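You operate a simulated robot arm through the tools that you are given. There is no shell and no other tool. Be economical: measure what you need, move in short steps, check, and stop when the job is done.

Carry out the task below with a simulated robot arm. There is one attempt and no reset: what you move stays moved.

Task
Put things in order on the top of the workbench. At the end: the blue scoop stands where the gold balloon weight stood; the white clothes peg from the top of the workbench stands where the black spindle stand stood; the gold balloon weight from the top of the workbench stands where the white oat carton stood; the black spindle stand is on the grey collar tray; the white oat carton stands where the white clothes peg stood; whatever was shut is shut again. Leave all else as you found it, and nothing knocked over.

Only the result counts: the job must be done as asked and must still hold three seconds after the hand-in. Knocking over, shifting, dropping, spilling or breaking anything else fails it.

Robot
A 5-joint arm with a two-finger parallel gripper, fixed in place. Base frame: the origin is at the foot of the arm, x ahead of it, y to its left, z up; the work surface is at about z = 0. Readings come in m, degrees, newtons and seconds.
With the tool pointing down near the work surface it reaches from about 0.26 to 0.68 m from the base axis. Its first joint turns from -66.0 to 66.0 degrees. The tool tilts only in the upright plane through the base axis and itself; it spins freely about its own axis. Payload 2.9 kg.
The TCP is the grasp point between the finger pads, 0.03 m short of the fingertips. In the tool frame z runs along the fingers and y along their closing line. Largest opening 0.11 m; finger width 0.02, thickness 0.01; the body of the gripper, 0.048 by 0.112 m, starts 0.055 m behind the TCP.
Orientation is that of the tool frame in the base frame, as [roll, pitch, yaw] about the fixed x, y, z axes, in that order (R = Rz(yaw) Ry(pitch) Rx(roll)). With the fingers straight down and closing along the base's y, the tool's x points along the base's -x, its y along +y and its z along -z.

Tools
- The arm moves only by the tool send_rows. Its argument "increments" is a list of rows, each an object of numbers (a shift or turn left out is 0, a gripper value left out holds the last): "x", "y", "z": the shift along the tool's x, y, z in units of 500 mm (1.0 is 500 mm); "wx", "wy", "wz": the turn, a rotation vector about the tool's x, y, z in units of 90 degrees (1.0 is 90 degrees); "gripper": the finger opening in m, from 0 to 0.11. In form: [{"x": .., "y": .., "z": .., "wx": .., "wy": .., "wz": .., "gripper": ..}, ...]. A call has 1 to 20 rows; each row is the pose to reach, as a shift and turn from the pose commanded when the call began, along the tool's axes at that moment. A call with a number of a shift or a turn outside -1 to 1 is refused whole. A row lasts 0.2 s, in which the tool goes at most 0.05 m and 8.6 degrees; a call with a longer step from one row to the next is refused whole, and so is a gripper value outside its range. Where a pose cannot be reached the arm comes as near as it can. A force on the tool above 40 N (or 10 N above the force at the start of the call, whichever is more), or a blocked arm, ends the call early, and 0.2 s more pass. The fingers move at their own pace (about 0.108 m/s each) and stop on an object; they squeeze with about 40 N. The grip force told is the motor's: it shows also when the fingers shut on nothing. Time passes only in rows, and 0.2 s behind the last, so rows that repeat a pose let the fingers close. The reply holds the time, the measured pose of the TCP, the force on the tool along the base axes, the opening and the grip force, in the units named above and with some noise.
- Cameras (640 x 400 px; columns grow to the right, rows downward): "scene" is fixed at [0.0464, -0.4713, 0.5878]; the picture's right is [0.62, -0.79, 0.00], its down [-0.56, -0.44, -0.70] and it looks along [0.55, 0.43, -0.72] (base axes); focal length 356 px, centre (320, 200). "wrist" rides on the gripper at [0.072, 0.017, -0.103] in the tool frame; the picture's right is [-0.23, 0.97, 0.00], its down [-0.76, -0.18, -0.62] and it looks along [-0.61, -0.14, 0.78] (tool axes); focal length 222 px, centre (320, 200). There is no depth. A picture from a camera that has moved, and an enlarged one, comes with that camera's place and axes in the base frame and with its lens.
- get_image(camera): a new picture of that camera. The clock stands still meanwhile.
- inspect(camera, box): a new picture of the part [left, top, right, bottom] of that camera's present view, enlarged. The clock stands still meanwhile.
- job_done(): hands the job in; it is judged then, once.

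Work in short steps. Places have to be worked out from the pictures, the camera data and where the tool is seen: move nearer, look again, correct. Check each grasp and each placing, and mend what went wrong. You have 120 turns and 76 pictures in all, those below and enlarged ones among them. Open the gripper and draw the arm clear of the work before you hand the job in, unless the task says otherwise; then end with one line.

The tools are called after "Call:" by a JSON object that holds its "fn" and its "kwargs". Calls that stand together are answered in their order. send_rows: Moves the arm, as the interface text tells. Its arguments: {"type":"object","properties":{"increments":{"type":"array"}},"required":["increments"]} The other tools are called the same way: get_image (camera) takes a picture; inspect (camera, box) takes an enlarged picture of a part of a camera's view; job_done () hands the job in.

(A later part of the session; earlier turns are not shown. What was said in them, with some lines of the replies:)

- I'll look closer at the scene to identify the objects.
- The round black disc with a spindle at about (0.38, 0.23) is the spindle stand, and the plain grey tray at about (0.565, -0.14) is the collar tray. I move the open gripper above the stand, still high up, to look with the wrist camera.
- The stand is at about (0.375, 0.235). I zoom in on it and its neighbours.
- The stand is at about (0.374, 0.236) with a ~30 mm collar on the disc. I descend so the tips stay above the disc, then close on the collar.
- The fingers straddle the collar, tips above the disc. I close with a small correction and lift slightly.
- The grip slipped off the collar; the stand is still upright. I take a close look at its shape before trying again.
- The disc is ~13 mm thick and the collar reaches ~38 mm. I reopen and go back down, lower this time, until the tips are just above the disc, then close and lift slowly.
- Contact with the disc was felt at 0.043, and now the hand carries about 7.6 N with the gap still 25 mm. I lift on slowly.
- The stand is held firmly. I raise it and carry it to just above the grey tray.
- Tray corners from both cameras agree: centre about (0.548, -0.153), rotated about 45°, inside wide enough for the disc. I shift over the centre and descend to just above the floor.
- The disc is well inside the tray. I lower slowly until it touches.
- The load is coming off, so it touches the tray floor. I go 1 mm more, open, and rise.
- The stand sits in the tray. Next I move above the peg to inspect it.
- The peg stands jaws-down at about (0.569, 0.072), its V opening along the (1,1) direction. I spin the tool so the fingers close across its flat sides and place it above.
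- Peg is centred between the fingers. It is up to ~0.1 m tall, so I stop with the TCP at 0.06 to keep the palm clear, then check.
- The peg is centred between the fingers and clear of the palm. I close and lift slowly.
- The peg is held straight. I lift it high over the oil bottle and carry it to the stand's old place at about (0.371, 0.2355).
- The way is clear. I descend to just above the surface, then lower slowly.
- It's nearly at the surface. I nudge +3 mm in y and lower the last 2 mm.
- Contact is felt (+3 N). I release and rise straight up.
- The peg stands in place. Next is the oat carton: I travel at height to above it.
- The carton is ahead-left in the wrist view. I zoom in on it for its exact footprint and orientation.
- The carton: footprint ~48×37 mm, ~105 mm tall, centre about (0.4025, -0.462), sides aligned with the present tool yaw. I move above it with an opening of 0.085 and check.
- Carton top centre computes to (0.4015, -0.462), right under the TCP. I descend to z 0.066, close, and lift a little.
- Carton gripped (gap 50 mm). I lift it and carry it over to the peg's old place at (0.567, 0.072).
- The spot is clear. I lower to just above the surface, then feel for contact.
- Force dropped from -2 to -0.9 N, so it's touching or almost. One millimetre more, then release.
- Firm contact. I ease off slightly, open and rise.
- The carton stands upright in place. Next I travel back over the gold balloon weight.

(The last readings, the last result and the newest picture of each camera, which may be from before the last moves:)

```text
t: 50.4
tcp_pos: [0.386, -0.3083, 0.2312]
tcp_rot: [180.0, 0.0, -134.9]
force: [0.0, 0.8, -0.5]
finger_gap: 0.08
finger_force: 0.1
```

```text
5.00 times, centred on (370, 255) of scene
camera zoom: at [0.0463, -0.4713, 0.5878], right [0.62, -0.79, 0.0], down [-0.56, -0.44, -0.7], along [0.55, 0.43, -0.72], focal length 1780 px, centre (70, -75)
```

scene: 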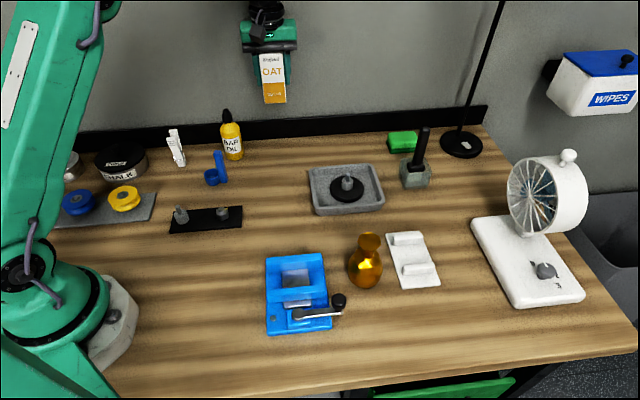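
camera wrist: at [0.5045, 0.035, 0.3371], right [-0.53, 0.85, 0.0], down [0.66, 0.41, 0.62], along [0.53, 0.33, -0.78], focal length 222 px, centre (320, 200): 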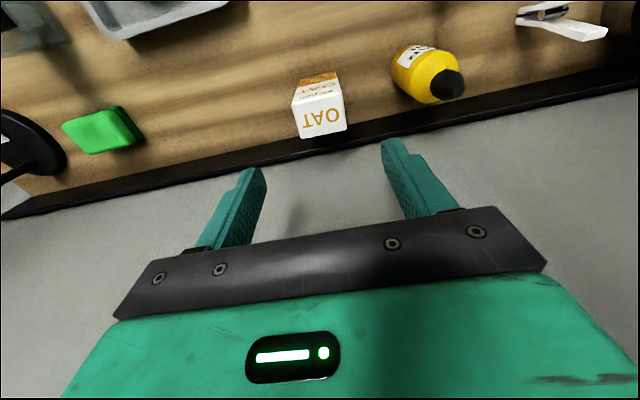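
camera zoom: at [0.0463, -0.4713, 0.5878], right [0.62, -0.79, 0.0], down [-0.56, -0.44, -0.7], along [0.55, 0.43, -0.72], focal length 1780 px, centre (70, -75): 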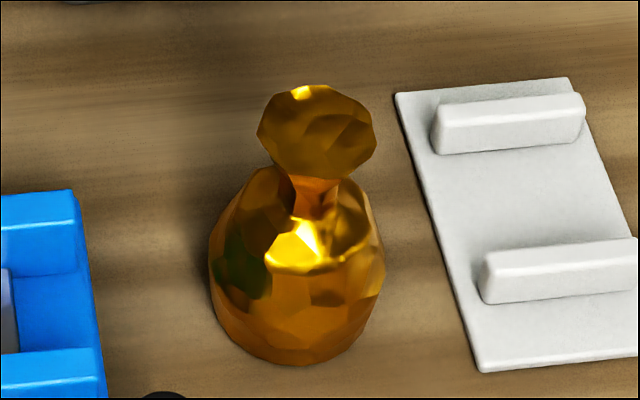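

The weight is centred at about (0.381, -0.3115): body ~65 mm wide, neck at z≈0.09, knob ~40 mm wide centred at z≈0.118. The palm forbids gripping the body, so I take the knob with the tips just below it.

Call:
{"fn": "send_rows", "kwargs": {"increments": [{"x": 0.0116, "y": 0.0026, "z": 0.06}, {"x": 0.0116, "y": 0.0026, "z": 0.13}, {"x": 0.0116, "y": 0.0026, "z": 0.19}, {"x": 0.0116, "y": 0.0026, "z": 0.235}, {"x": 0.0116, "y": 0.0026, "z": 0.235}]}}

Call:
{"fn": "inspect", "kwargs": {"camera": "scene", "box": [300, 165, 440, 295]}}

Call:
{"fn": "get_image", "kwargs": {"camera": "wrist"}}

```text
t: 51.6
tcp_pos: [0.3791, -0.3132, 0.1146]
tcp_rot: [-180.0, 0.1, -134.9]
force: [-0.2, 0.6, 0.4]
finger_gap: 0.0799
finger_force: 0.1
```

```text
3.08 times, centred on (370, 230) of scene
camera zoom: at [0.0464, -0.4713, 0.5878], right [0.62, -0.79, 0.0], down [-0.56, -0.44, -0.7], along [0.55, 0.43, -0.72], focal length 1096 px, centre (166, 108)
```

zoom: 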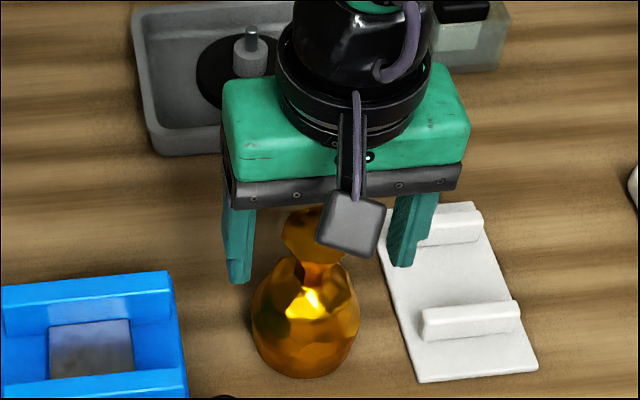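

```text
31 pictures are left
camera wrist: at [0.3177, -0.3514, 0.219], right [-0.53, 0.85, 0.0], down [0.66, 0.41, 0.62], along [0.53, 0.33, -0.78], focal length 222 px, centre (320, 200)
```

wrist: 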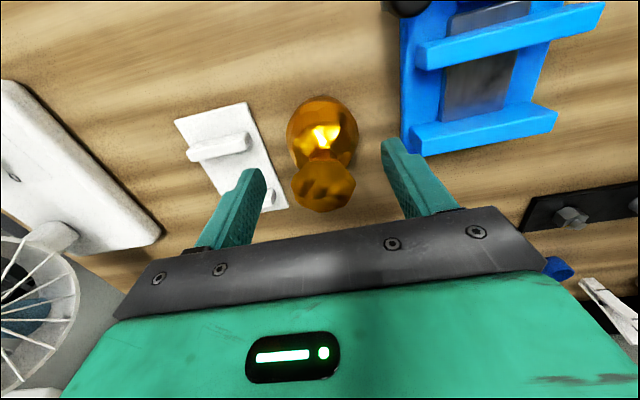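

The knob sits right at the grasp point. I close and lift slowly.

Call:
{"fn": "send_rows", "kwargs": {"increments": [{"gripper": 0.03}, {"gripper": 0.015}, {}, {}, {"z": -0.003}, {"z": -0.007}, {"z": -0.012}, {"z": -0.018}, {"z": -0.026}]}}

Call:
{"fn": "get_image", "kwargs": {"camera": "wrist"}}

```text
t: 53.6
tcp_pos: [0.38, -0.3122, 0.1297]
tcp_rot: [180.0, 0.0, -134.9]
force: [0.7, 0.3, -2.3]
finger_gap: 0.023
finger_force: 39.9
```

```text
30 pictures are left
camera wrist: at [0.317, -0.3511, 0.2334], right [-0.53, 0.85, 0.0], down [0.66, 0.41, 0.62], along [0.53, 0.33, -0.78], focal length 222 px, centre (320, 200)
```

wrist: 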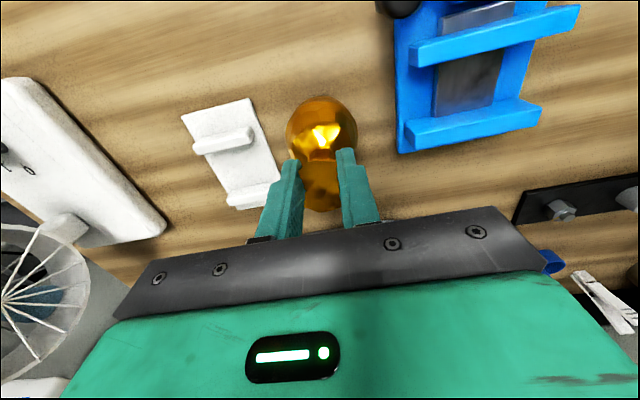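

The weight is lifted (body moved up with the hand, ~2.3 N load). I carry it to the carton's old place at (0.402, -0.463).

Call:
{"fn": "send_rows", "kwargs": {"increments": [{"z": -0.03}, {"z": -0.07}, {"z": -0.12}, {"x": 0.035, "y": -0.049, "z": -0.12}, {"x": 0.073, "y": -0.098, "z": -0.12}, {"x": 0.11, "y": -0.147, "z": -0.12}, {"x": 0.147, "y": -0.196, "z": -0.12}, {"x": 0.182, "y": -0.2446, "z": -0.12}, {"x": 0.182, "y": -0.2446, "z": -0.12}]}}

Call:
{"fn": "get_image", "kwargs": {"camera": "wrist"}}

```text
t: 55.6
tcp_pos: [0.401, -0.4621, 0.1876]
tcp_rot: [-179.9, 0.0, -134.9]
force: [-0.5, 1.0, -1.2]
finger_gap: 0.023
finger_force: 40.5
```

```text
29 pictures are left
camera wrist: at [0.3387, -0.5007, 0.2921], right [-0.53, 0.85, 0.0], down [0.66, 0.41, 0.62], along [0.53, 0.33, -0.78], focal length 222 px, centre (320, 200)
```

wrist: 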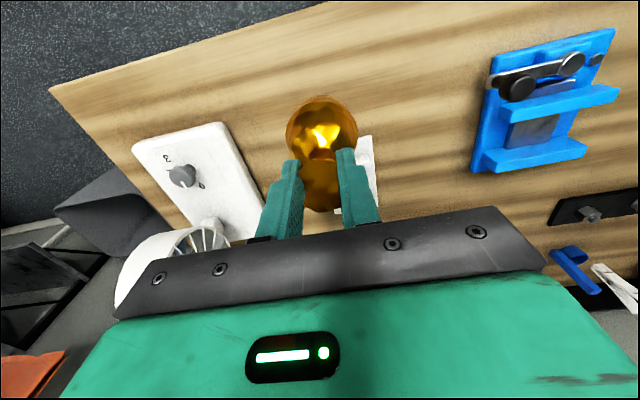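

Still held straight. I lower to near the surface, then slowly to contact.

Call:
{"fn": "send_rows", "kwargs": {"increments": [{"z": 0.05}, {"z": 0.1}, {"z": 0.13}, {"z": 0.14}, {"z": 0.143}, {"z": 0.145}, {"z": 0.147}, {"z": 0.147}]}}

Call:
{"fn": "inspect", "kwargs": {"camera": "scene", "box": [380, 200, 520, 340]}}

```text
t: 57.4
tcp_pos: [0.402, -0.4644, 0.1153]
tcp_rot: [-179.9, 0.0, -135.1]
force: [0.1, 0.4, -0.8]
finger_gap: 0.0225
finger_force: 40.0
```

```text
2.86 times, centred on (450, 270) of scene
camera zoom: at [0.0464, -0.4713, 0.5878], right [0.62, -0.79, 0.0], down [-0.56, -0.44, -0.7], along [0.55, 0.43, -0.72], focal length 1017 px, centre (-51, 0)
```

zoom: 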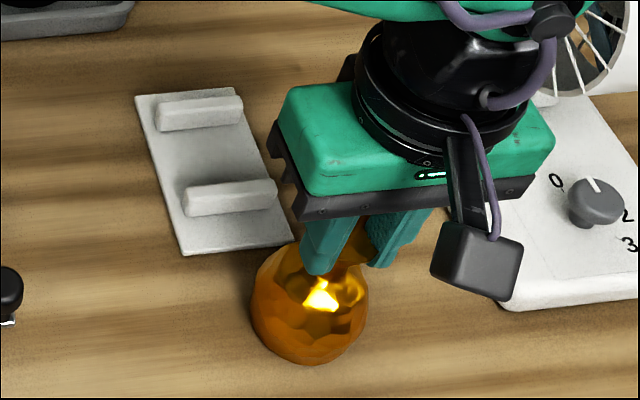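

Clear of the white holder. I lower further until contact.

Call:
{"fn": "send_rows", "kwargs": {"increments": [{"z": 0.002}, {"z": 0.004}, {"z": 0.006}, {"z": 0.006}]}}

```text
t: 58.4
tcp_pos: [0.4023, -0.4621, 0.1158]
tcp_rot: [-179.8, 0.1, -135.0]
force: [-7.9, 5.9, 25.0]
finger_gap: 0.0225
finger_force: 40.0
```

Firm contact with the bench. I ease up, open, and rise.

Call:
{"fn": "send_rows", "kwargs": {"increments": [{"z": -0.003}, {"z": -0.006}, {"z": -0.006, "gripper": 0.04}, {"z": -0.006, "gripper": 0.08}, {"z": -0.006}, {"z": -0.05}, {"z": -0.12}, {"z": -0.2}, {"z": -0.26}]}}

Call:
{"fn": "get_image", "kwargs": {"camera": "wrist"}}

Call:
{"fn": "get_image", "kwargs": {"camera": "scene"}}

```text
t: 60.4
tcp_pos: [0.4032, -0.4621, 0.2448]
tcp_rot: [-179.9, 0.0, -134.9]
force: [0.5, -0.2, 0.1]
finger_gap: 0.0801
finger_force: 0.1
```

```text
27 pictures are left
camera wrist: at [0.34, -0.5005, 0.3487], right [-0.53, 0.85, 0.0], down [0.66, 0.41, 0.62], along [0.53, 0.33, -0.78], focal length 222 px, centre (320, 200)
```

wrist: 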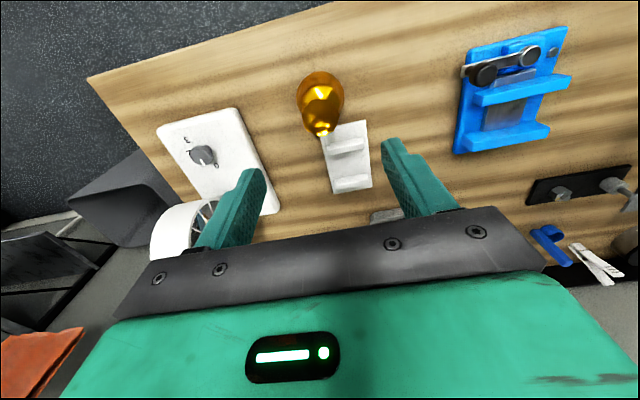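

```text
26 pictures are left
```

scene: 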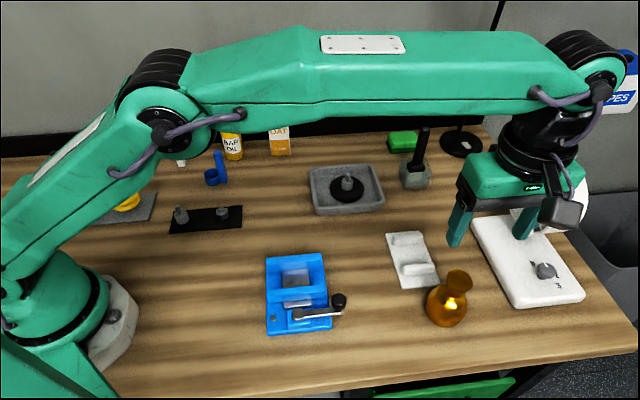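

The gold weight stands on the carton's old place. Now to the scoop: I travel back over it.

Call:
{"fn": "send_rows", "kwargs": {"increments": [{"x": -0.06, "y": 0.065}, {"x": -0.12, "y": 0.13}, {"x": -0.18, "y": 0.195}, {"x": -0.24, "y": 0.26}, {"x": -0.3, "y": 0.325}, {"x": -0.36, "y": 0.39}, {"x": -0.42, "y": 0.455}, {"x": -0.48, "y": 0.52}, {"x": -0.54, "y": 0.585}, {"x": -0.6, "y": 0.65}, {"x": -0.66, "y": 0.715}, {"x": -0.72, "y": 0.78}, {"x": -0.776, "y": 0.841}, {"x": -0.776, "y": 0.841, "z": 0.06}, {"x": -0.776, "y": 0.841, "z": 0.06}]}}

Call:
{"fn": "inspect", "kwargs": {"camera": "wrist", "box": [220, 20, 420, 145]}}

Call:
{"fn": "inspect", "kwargs": {"camera": "scene", "box": [175, 130, 255, 200]}}

```text
t: 63.6
tcp_pos: [0.38, 0.1102, 0.2106]
tcp_rot: [-179.8, 0.0, -135.0]
force: [0.3, -0.4, 0.0]
finger_gap: 0.0802
finger_force: 0.1
```

```text
3.20 times, centred on (320, 82) of wrist
camera zoom: at [0.3174, 0.0713, 0.3153], right [-0.53, 0.85, 0.0], down [0.66, 0.41, 0.62], along [0.53, 0.33, -0.78], focal length 711 px, centre (320, 576)
```

zoom: 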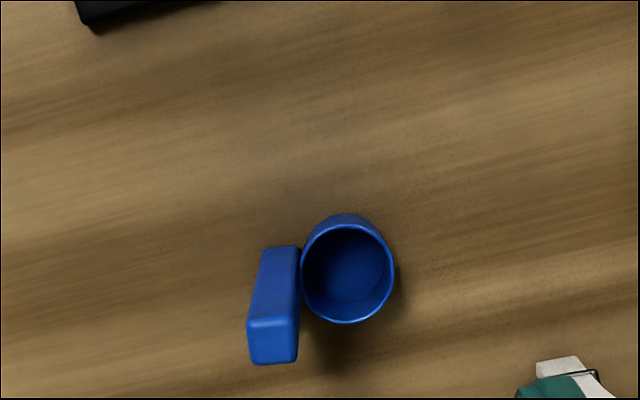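

```text
5.71 times, centred on (215, 165) of scene
camera zoom: at [0.0464, -0.4713, 0.5878], right [0.62, -0.79, 0.0], down [-0.56, -0.44, -0.7], along [0.55, 0.43, -0.72], focal length 2034 px, centre (920, 400)
```

zoom: 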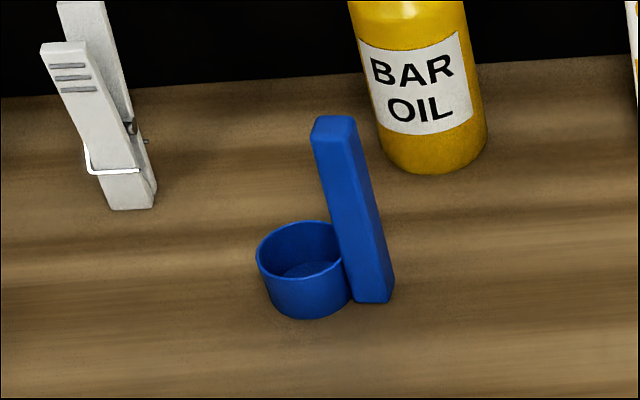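

The scoop handle (≈15×14 mm, 89 mm tall) is centred at about (0.397, 0.103), the cup at (0.380, 0.123) with a rim near 0.03. I go above the handle with tips just clear to check alignment.

Call:
{"fn": "send_rows", "kwargs": {"increments": [{"x": -0.0143, "y": -0.0338, "gripper": 0.06}, {"x": -0.0143, "y": -0.0338, "z": 0.08}, {"x": -0.0143, "y": -0.0338, "z": 0.15}, {"x": -0.0143, "y": -0.0338, "z": 0.15}]}}

Call:
{"fn": "get_image", "kwargs": {"camera": "wrist"}}

```text
t: 64.6
tcp_pos: [0.3948, 0.1006, 0.1361]
tcp_rot: [179.9, 0.0, -135.0]
force: [0.0, 0.2, 0.4]
finger_gap: 0.0602
finger_force: 0.0
```

```text
23 pictures are left
camera wrist: at [0.3327, 0.0619, 0.2405], right [-0.53, 0.85, 0.0], down [0.66, 0.41, 0.62], along [0.53, 0.33, -0.78], focal length 222 px, centre (320, 200)
```

wrist: 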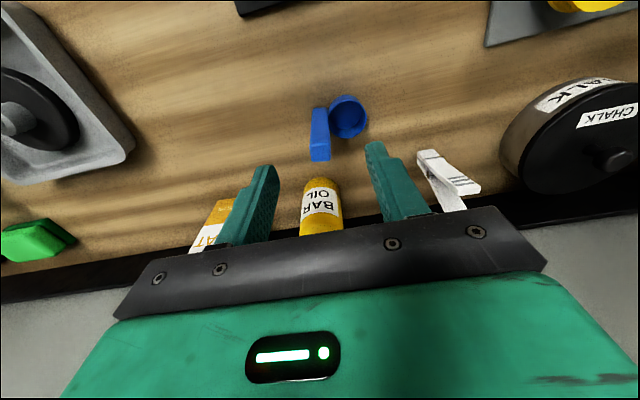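

The handle is centred. I descend to z≈0.073, close and lift slowly.

Call:
{"fn": "send_rows", "kwargs": {"increments": [{"x": -0.006, "z": 0.05}, {"x": -0.006, "z": 0.1}, {"x": -0.006, "z": 0.126}, {"x": -0.006, "z": 0.126, "gripper": 0.0}, {"x": -0.006, "z": 0.126}, {"x": -0.006, "z": 0.126}, {"x": -0.006, "z": 0.12}, {"x": -0.006, "z": 0.11}, {"x": -0.006, "z": 0.09}, {"x": -0.006, "z": 0.06}]}}

Call:
{"fn": "get_image", "kwargs": {"camera": "wrist"}}

Call:
{"fn": "inspect", "kwargs": {"camera": "scene", "box": [150, 90, 270, 190]}}

```text
t: 66.8
tcp_pos: [0.3985, 0.104, 0.1085]
tcp_rot: [180.0, -0.1, -135.1]
force: [0.4, 0.4, -1.0]
finger_gap: 0.0146
finger_force: 39.7
```

```text
22 pictures are left
camera wrist: at [0.3353, 0.0639, 0.2115], right [-0.53, 0.85, 0.0], down [0.66, 0.41, 0.62], along [0.53, 0.33, -0.78], focal length 222 px, centre (320, 200)
```

wrist: 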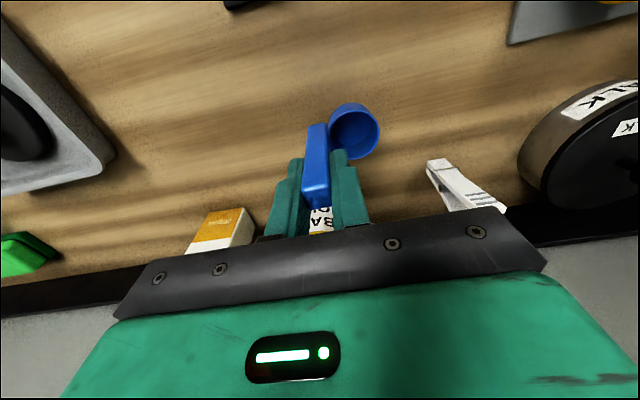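

```text
4.00 times, centred on (210, 140) of scene
camera zoom: at [0.0464, -0.4713, 0.5878], right [0.62, -0.79, 0.0], down [-0.56, -0.44, -0.7], along [0.55, 0.43, -0.72], focal length 1424 px, centre (760, 440)
```

zoom: 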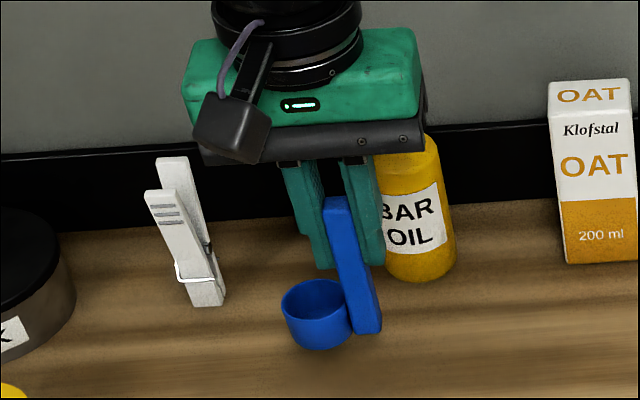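

The scoop is held upright. I carry it to the weight's old spot, offset so the scoop's middle lands at (0.3805, -0.312) (TCP at 0.3925, -0.3255).

Call:
{"fn": "send_rows", "kwargs": {"increments": [{"z": -0.06}, {"z": -0.13}, {"z": -0.19}, {"x": 0.062, "y": -0.06, "z": -0.19}, {"x": 0.123, "y": -0.12, "z": -0.19}, {"x": 0.185, "y": -0.18, "z": -0.19}, {"x": 0.246, "y": -0.24, "z": -0.19}, {"x": 0.308, "y": -0.3, "z": -0.19}, {"x": 0.37, "y": -0.36, "z": -0.19}, {"x": 0.431, "y": -0.42, "z": -0.19}, {"x": 0.493, "y": -0.48, "z": -0.19}, {"x": 0.554, "y": -0.54, "z": -0.19}, {"x": 0.616, "y": -0.599, "z": -0.19}, {"x": 0.616, "y": -0.599, "z": -0.19}]}}

Call:
{"fn": "get_image", "kwargs": {"camera": "wrist"}}

```text
t: 69.8
tcp_pos: [0.3916, -0.3248, 0.2028]
tcp_rot: [-180.0, 0.0, -135.0]
force: [0.3, -0.4, 0.3]
finger_gap: 0.0145
finger_force: 40.3
```

```text
20 pictures are left
camera wrist: at [0.3291, -0.3629, 0.3065], right [-0.53, 0.85, 0.0], down [0.66, 0.41, 0.62], along [0.53, 0.33, -0.78], focal length 222 px, centre (320, 200)
```

wrist: 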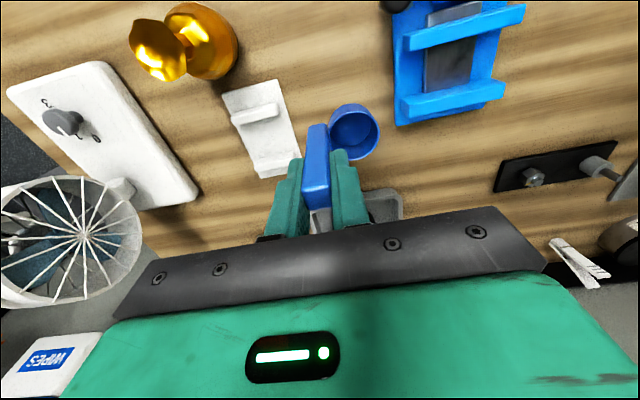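

The spot is free. I lower near the surface, then slowly.

Call:
{"fn": "send_rows", "kwargs": {"increments": [{"z": 0.07}, {"z": 0.14}, {"z": 0.2}, {"z": 0.235}, {"z": 0.246}, {"z": 0.25}, {"z": 0.253}, {"z": 0.256}, {"z": 0.256}]}}

Call:
{"fn": "inspect", "kwargs": {"camera": "scene", "box": [300, 180, 440, 310]}}

```text
t: 71.8
tcp_pos: [0.3928, -0.3259, 0.0754]
tcp_rot: [-179.9, -0.1, -135.0]
force: [-6.4, 1.2, 18.0]
finger_gap: 0.0144
finger_force: 40.1
```

```text
3.08 times, centred on (370, 245) of scene
camera zoom: at [0.0463, -0.4712, 0.5879], right [0.62, -0.79, 0.0], down [-0.56, -0.44, -0.7], along [0.55, 0.43, -0.72], focal length 1096 px, centre (166, 62)
```

zoom: 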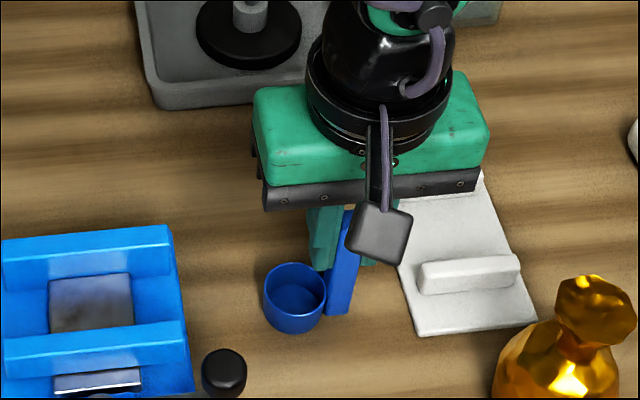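

It's on the bench (18 N). I ease off, open a little and rise straight up.

Call:
{"fn": "send_rows", "kwargs": {"increments": [{"z": -0.002}, {"z": -0.003}, {"z": -0.003, "gripper": 0.035}, {"z": -0.003}, {"z": -0.03}, {"z": -0.08}, {"z": -0.15}, {"z": -0.23}, {"z": -0.31}]}}

Call:
{"fn": "inspect", "kwargs": {"camera": "scene", "box": [300, 180, 500, 340]}}

Call:
{"fn": "get_image", "kwargs": {"camera": "wrist"}}

```text
t: 73.8
tcp_pos: [0.3908, -0.3256, 0.2303]
tcp_rot: [179.9, 0.0, -135.0]
force: [0.1, 0.3, 0.2]
finger_gap: 0.0347
finger_force: 0.0
```

```text
2.50 times, centred on (400, 260) of scene
camera zoom: at [0.0464, -0.4713, 0.5878], right [0.62, -0.79, 0.0], down [-0.56, -0.44, -0.7], along [0.55, 0.43, -0.72], focal length 890 px, centre (120, 50)
```

zoom: 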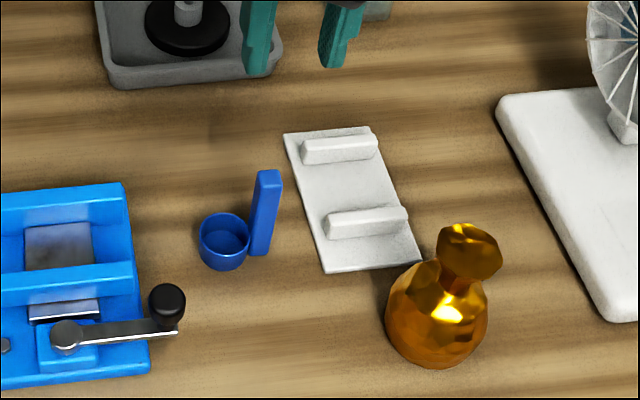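

```text
17 pictures are left
camera wrist: at [0.3278, -0.3644, 0.3343], right [-0.53, 0.85, 0.0], down [0.66, 0.41, 0.62], along [0.53, 0.33, -0.78], focal length 222 px, centre (320, 200)
```

wrist: 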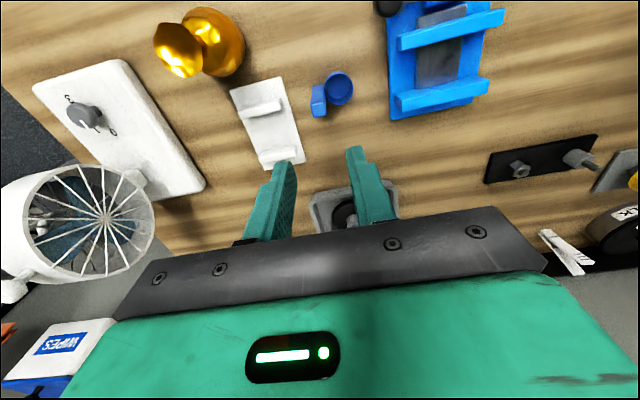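

The scoop stands in place. I draw the arm clear upward and take a final look at everything.

Call:
{"fn": "send_rows", "kwargs": {"increments": [{"z": -0.07}, {"z": -0.14}, {"z": -0.2}, {"x": -0.06, "y": 0.06, "z": -0.2}, {"x": -0.12, "y": 0.12, "z": -0.2}, {"x": -0.18, "y": 0.18, "z": -0.2}, {"x": -0.24, "y": 0.24, "z": -0.2}, {"x": -0.283, "y": 0.283, "z": -0.2}, {"x": -0.283, "y": 0.283, "z": -0.2}]}}

Call:
{"fn": "get_image", "kwargs": {"camera": "scene"}}

```text
t: 75.8
tcp_pos: [0.3892, -0.122, 0.3308]
tcp_rot: [-179.9, 0.0, -135.0]
force: [0.5, -0.2, -0.5]
finger_gap: 0.035
finger_force: 0.1
```

```text
16 pictures are left
```

scene: 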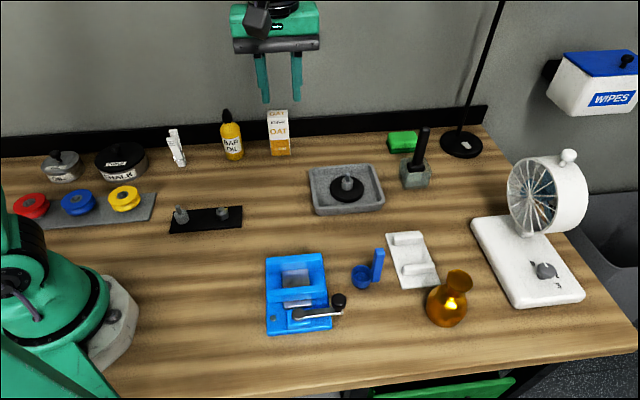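

All five objects stand where they should, and everything else looks unchanged. Nothing was opened, the gripper is empty and the arm is clear, so I hand in.

Call:
{"fn": "job_done", "kwargs": {}}

```text
The job is handed in.
```

The job is handed in: the stand is on the grey tray, and the peg, carton, weight and scoop stand upright on their assigned spots. My last picture showed nothing else moved or knocked over.
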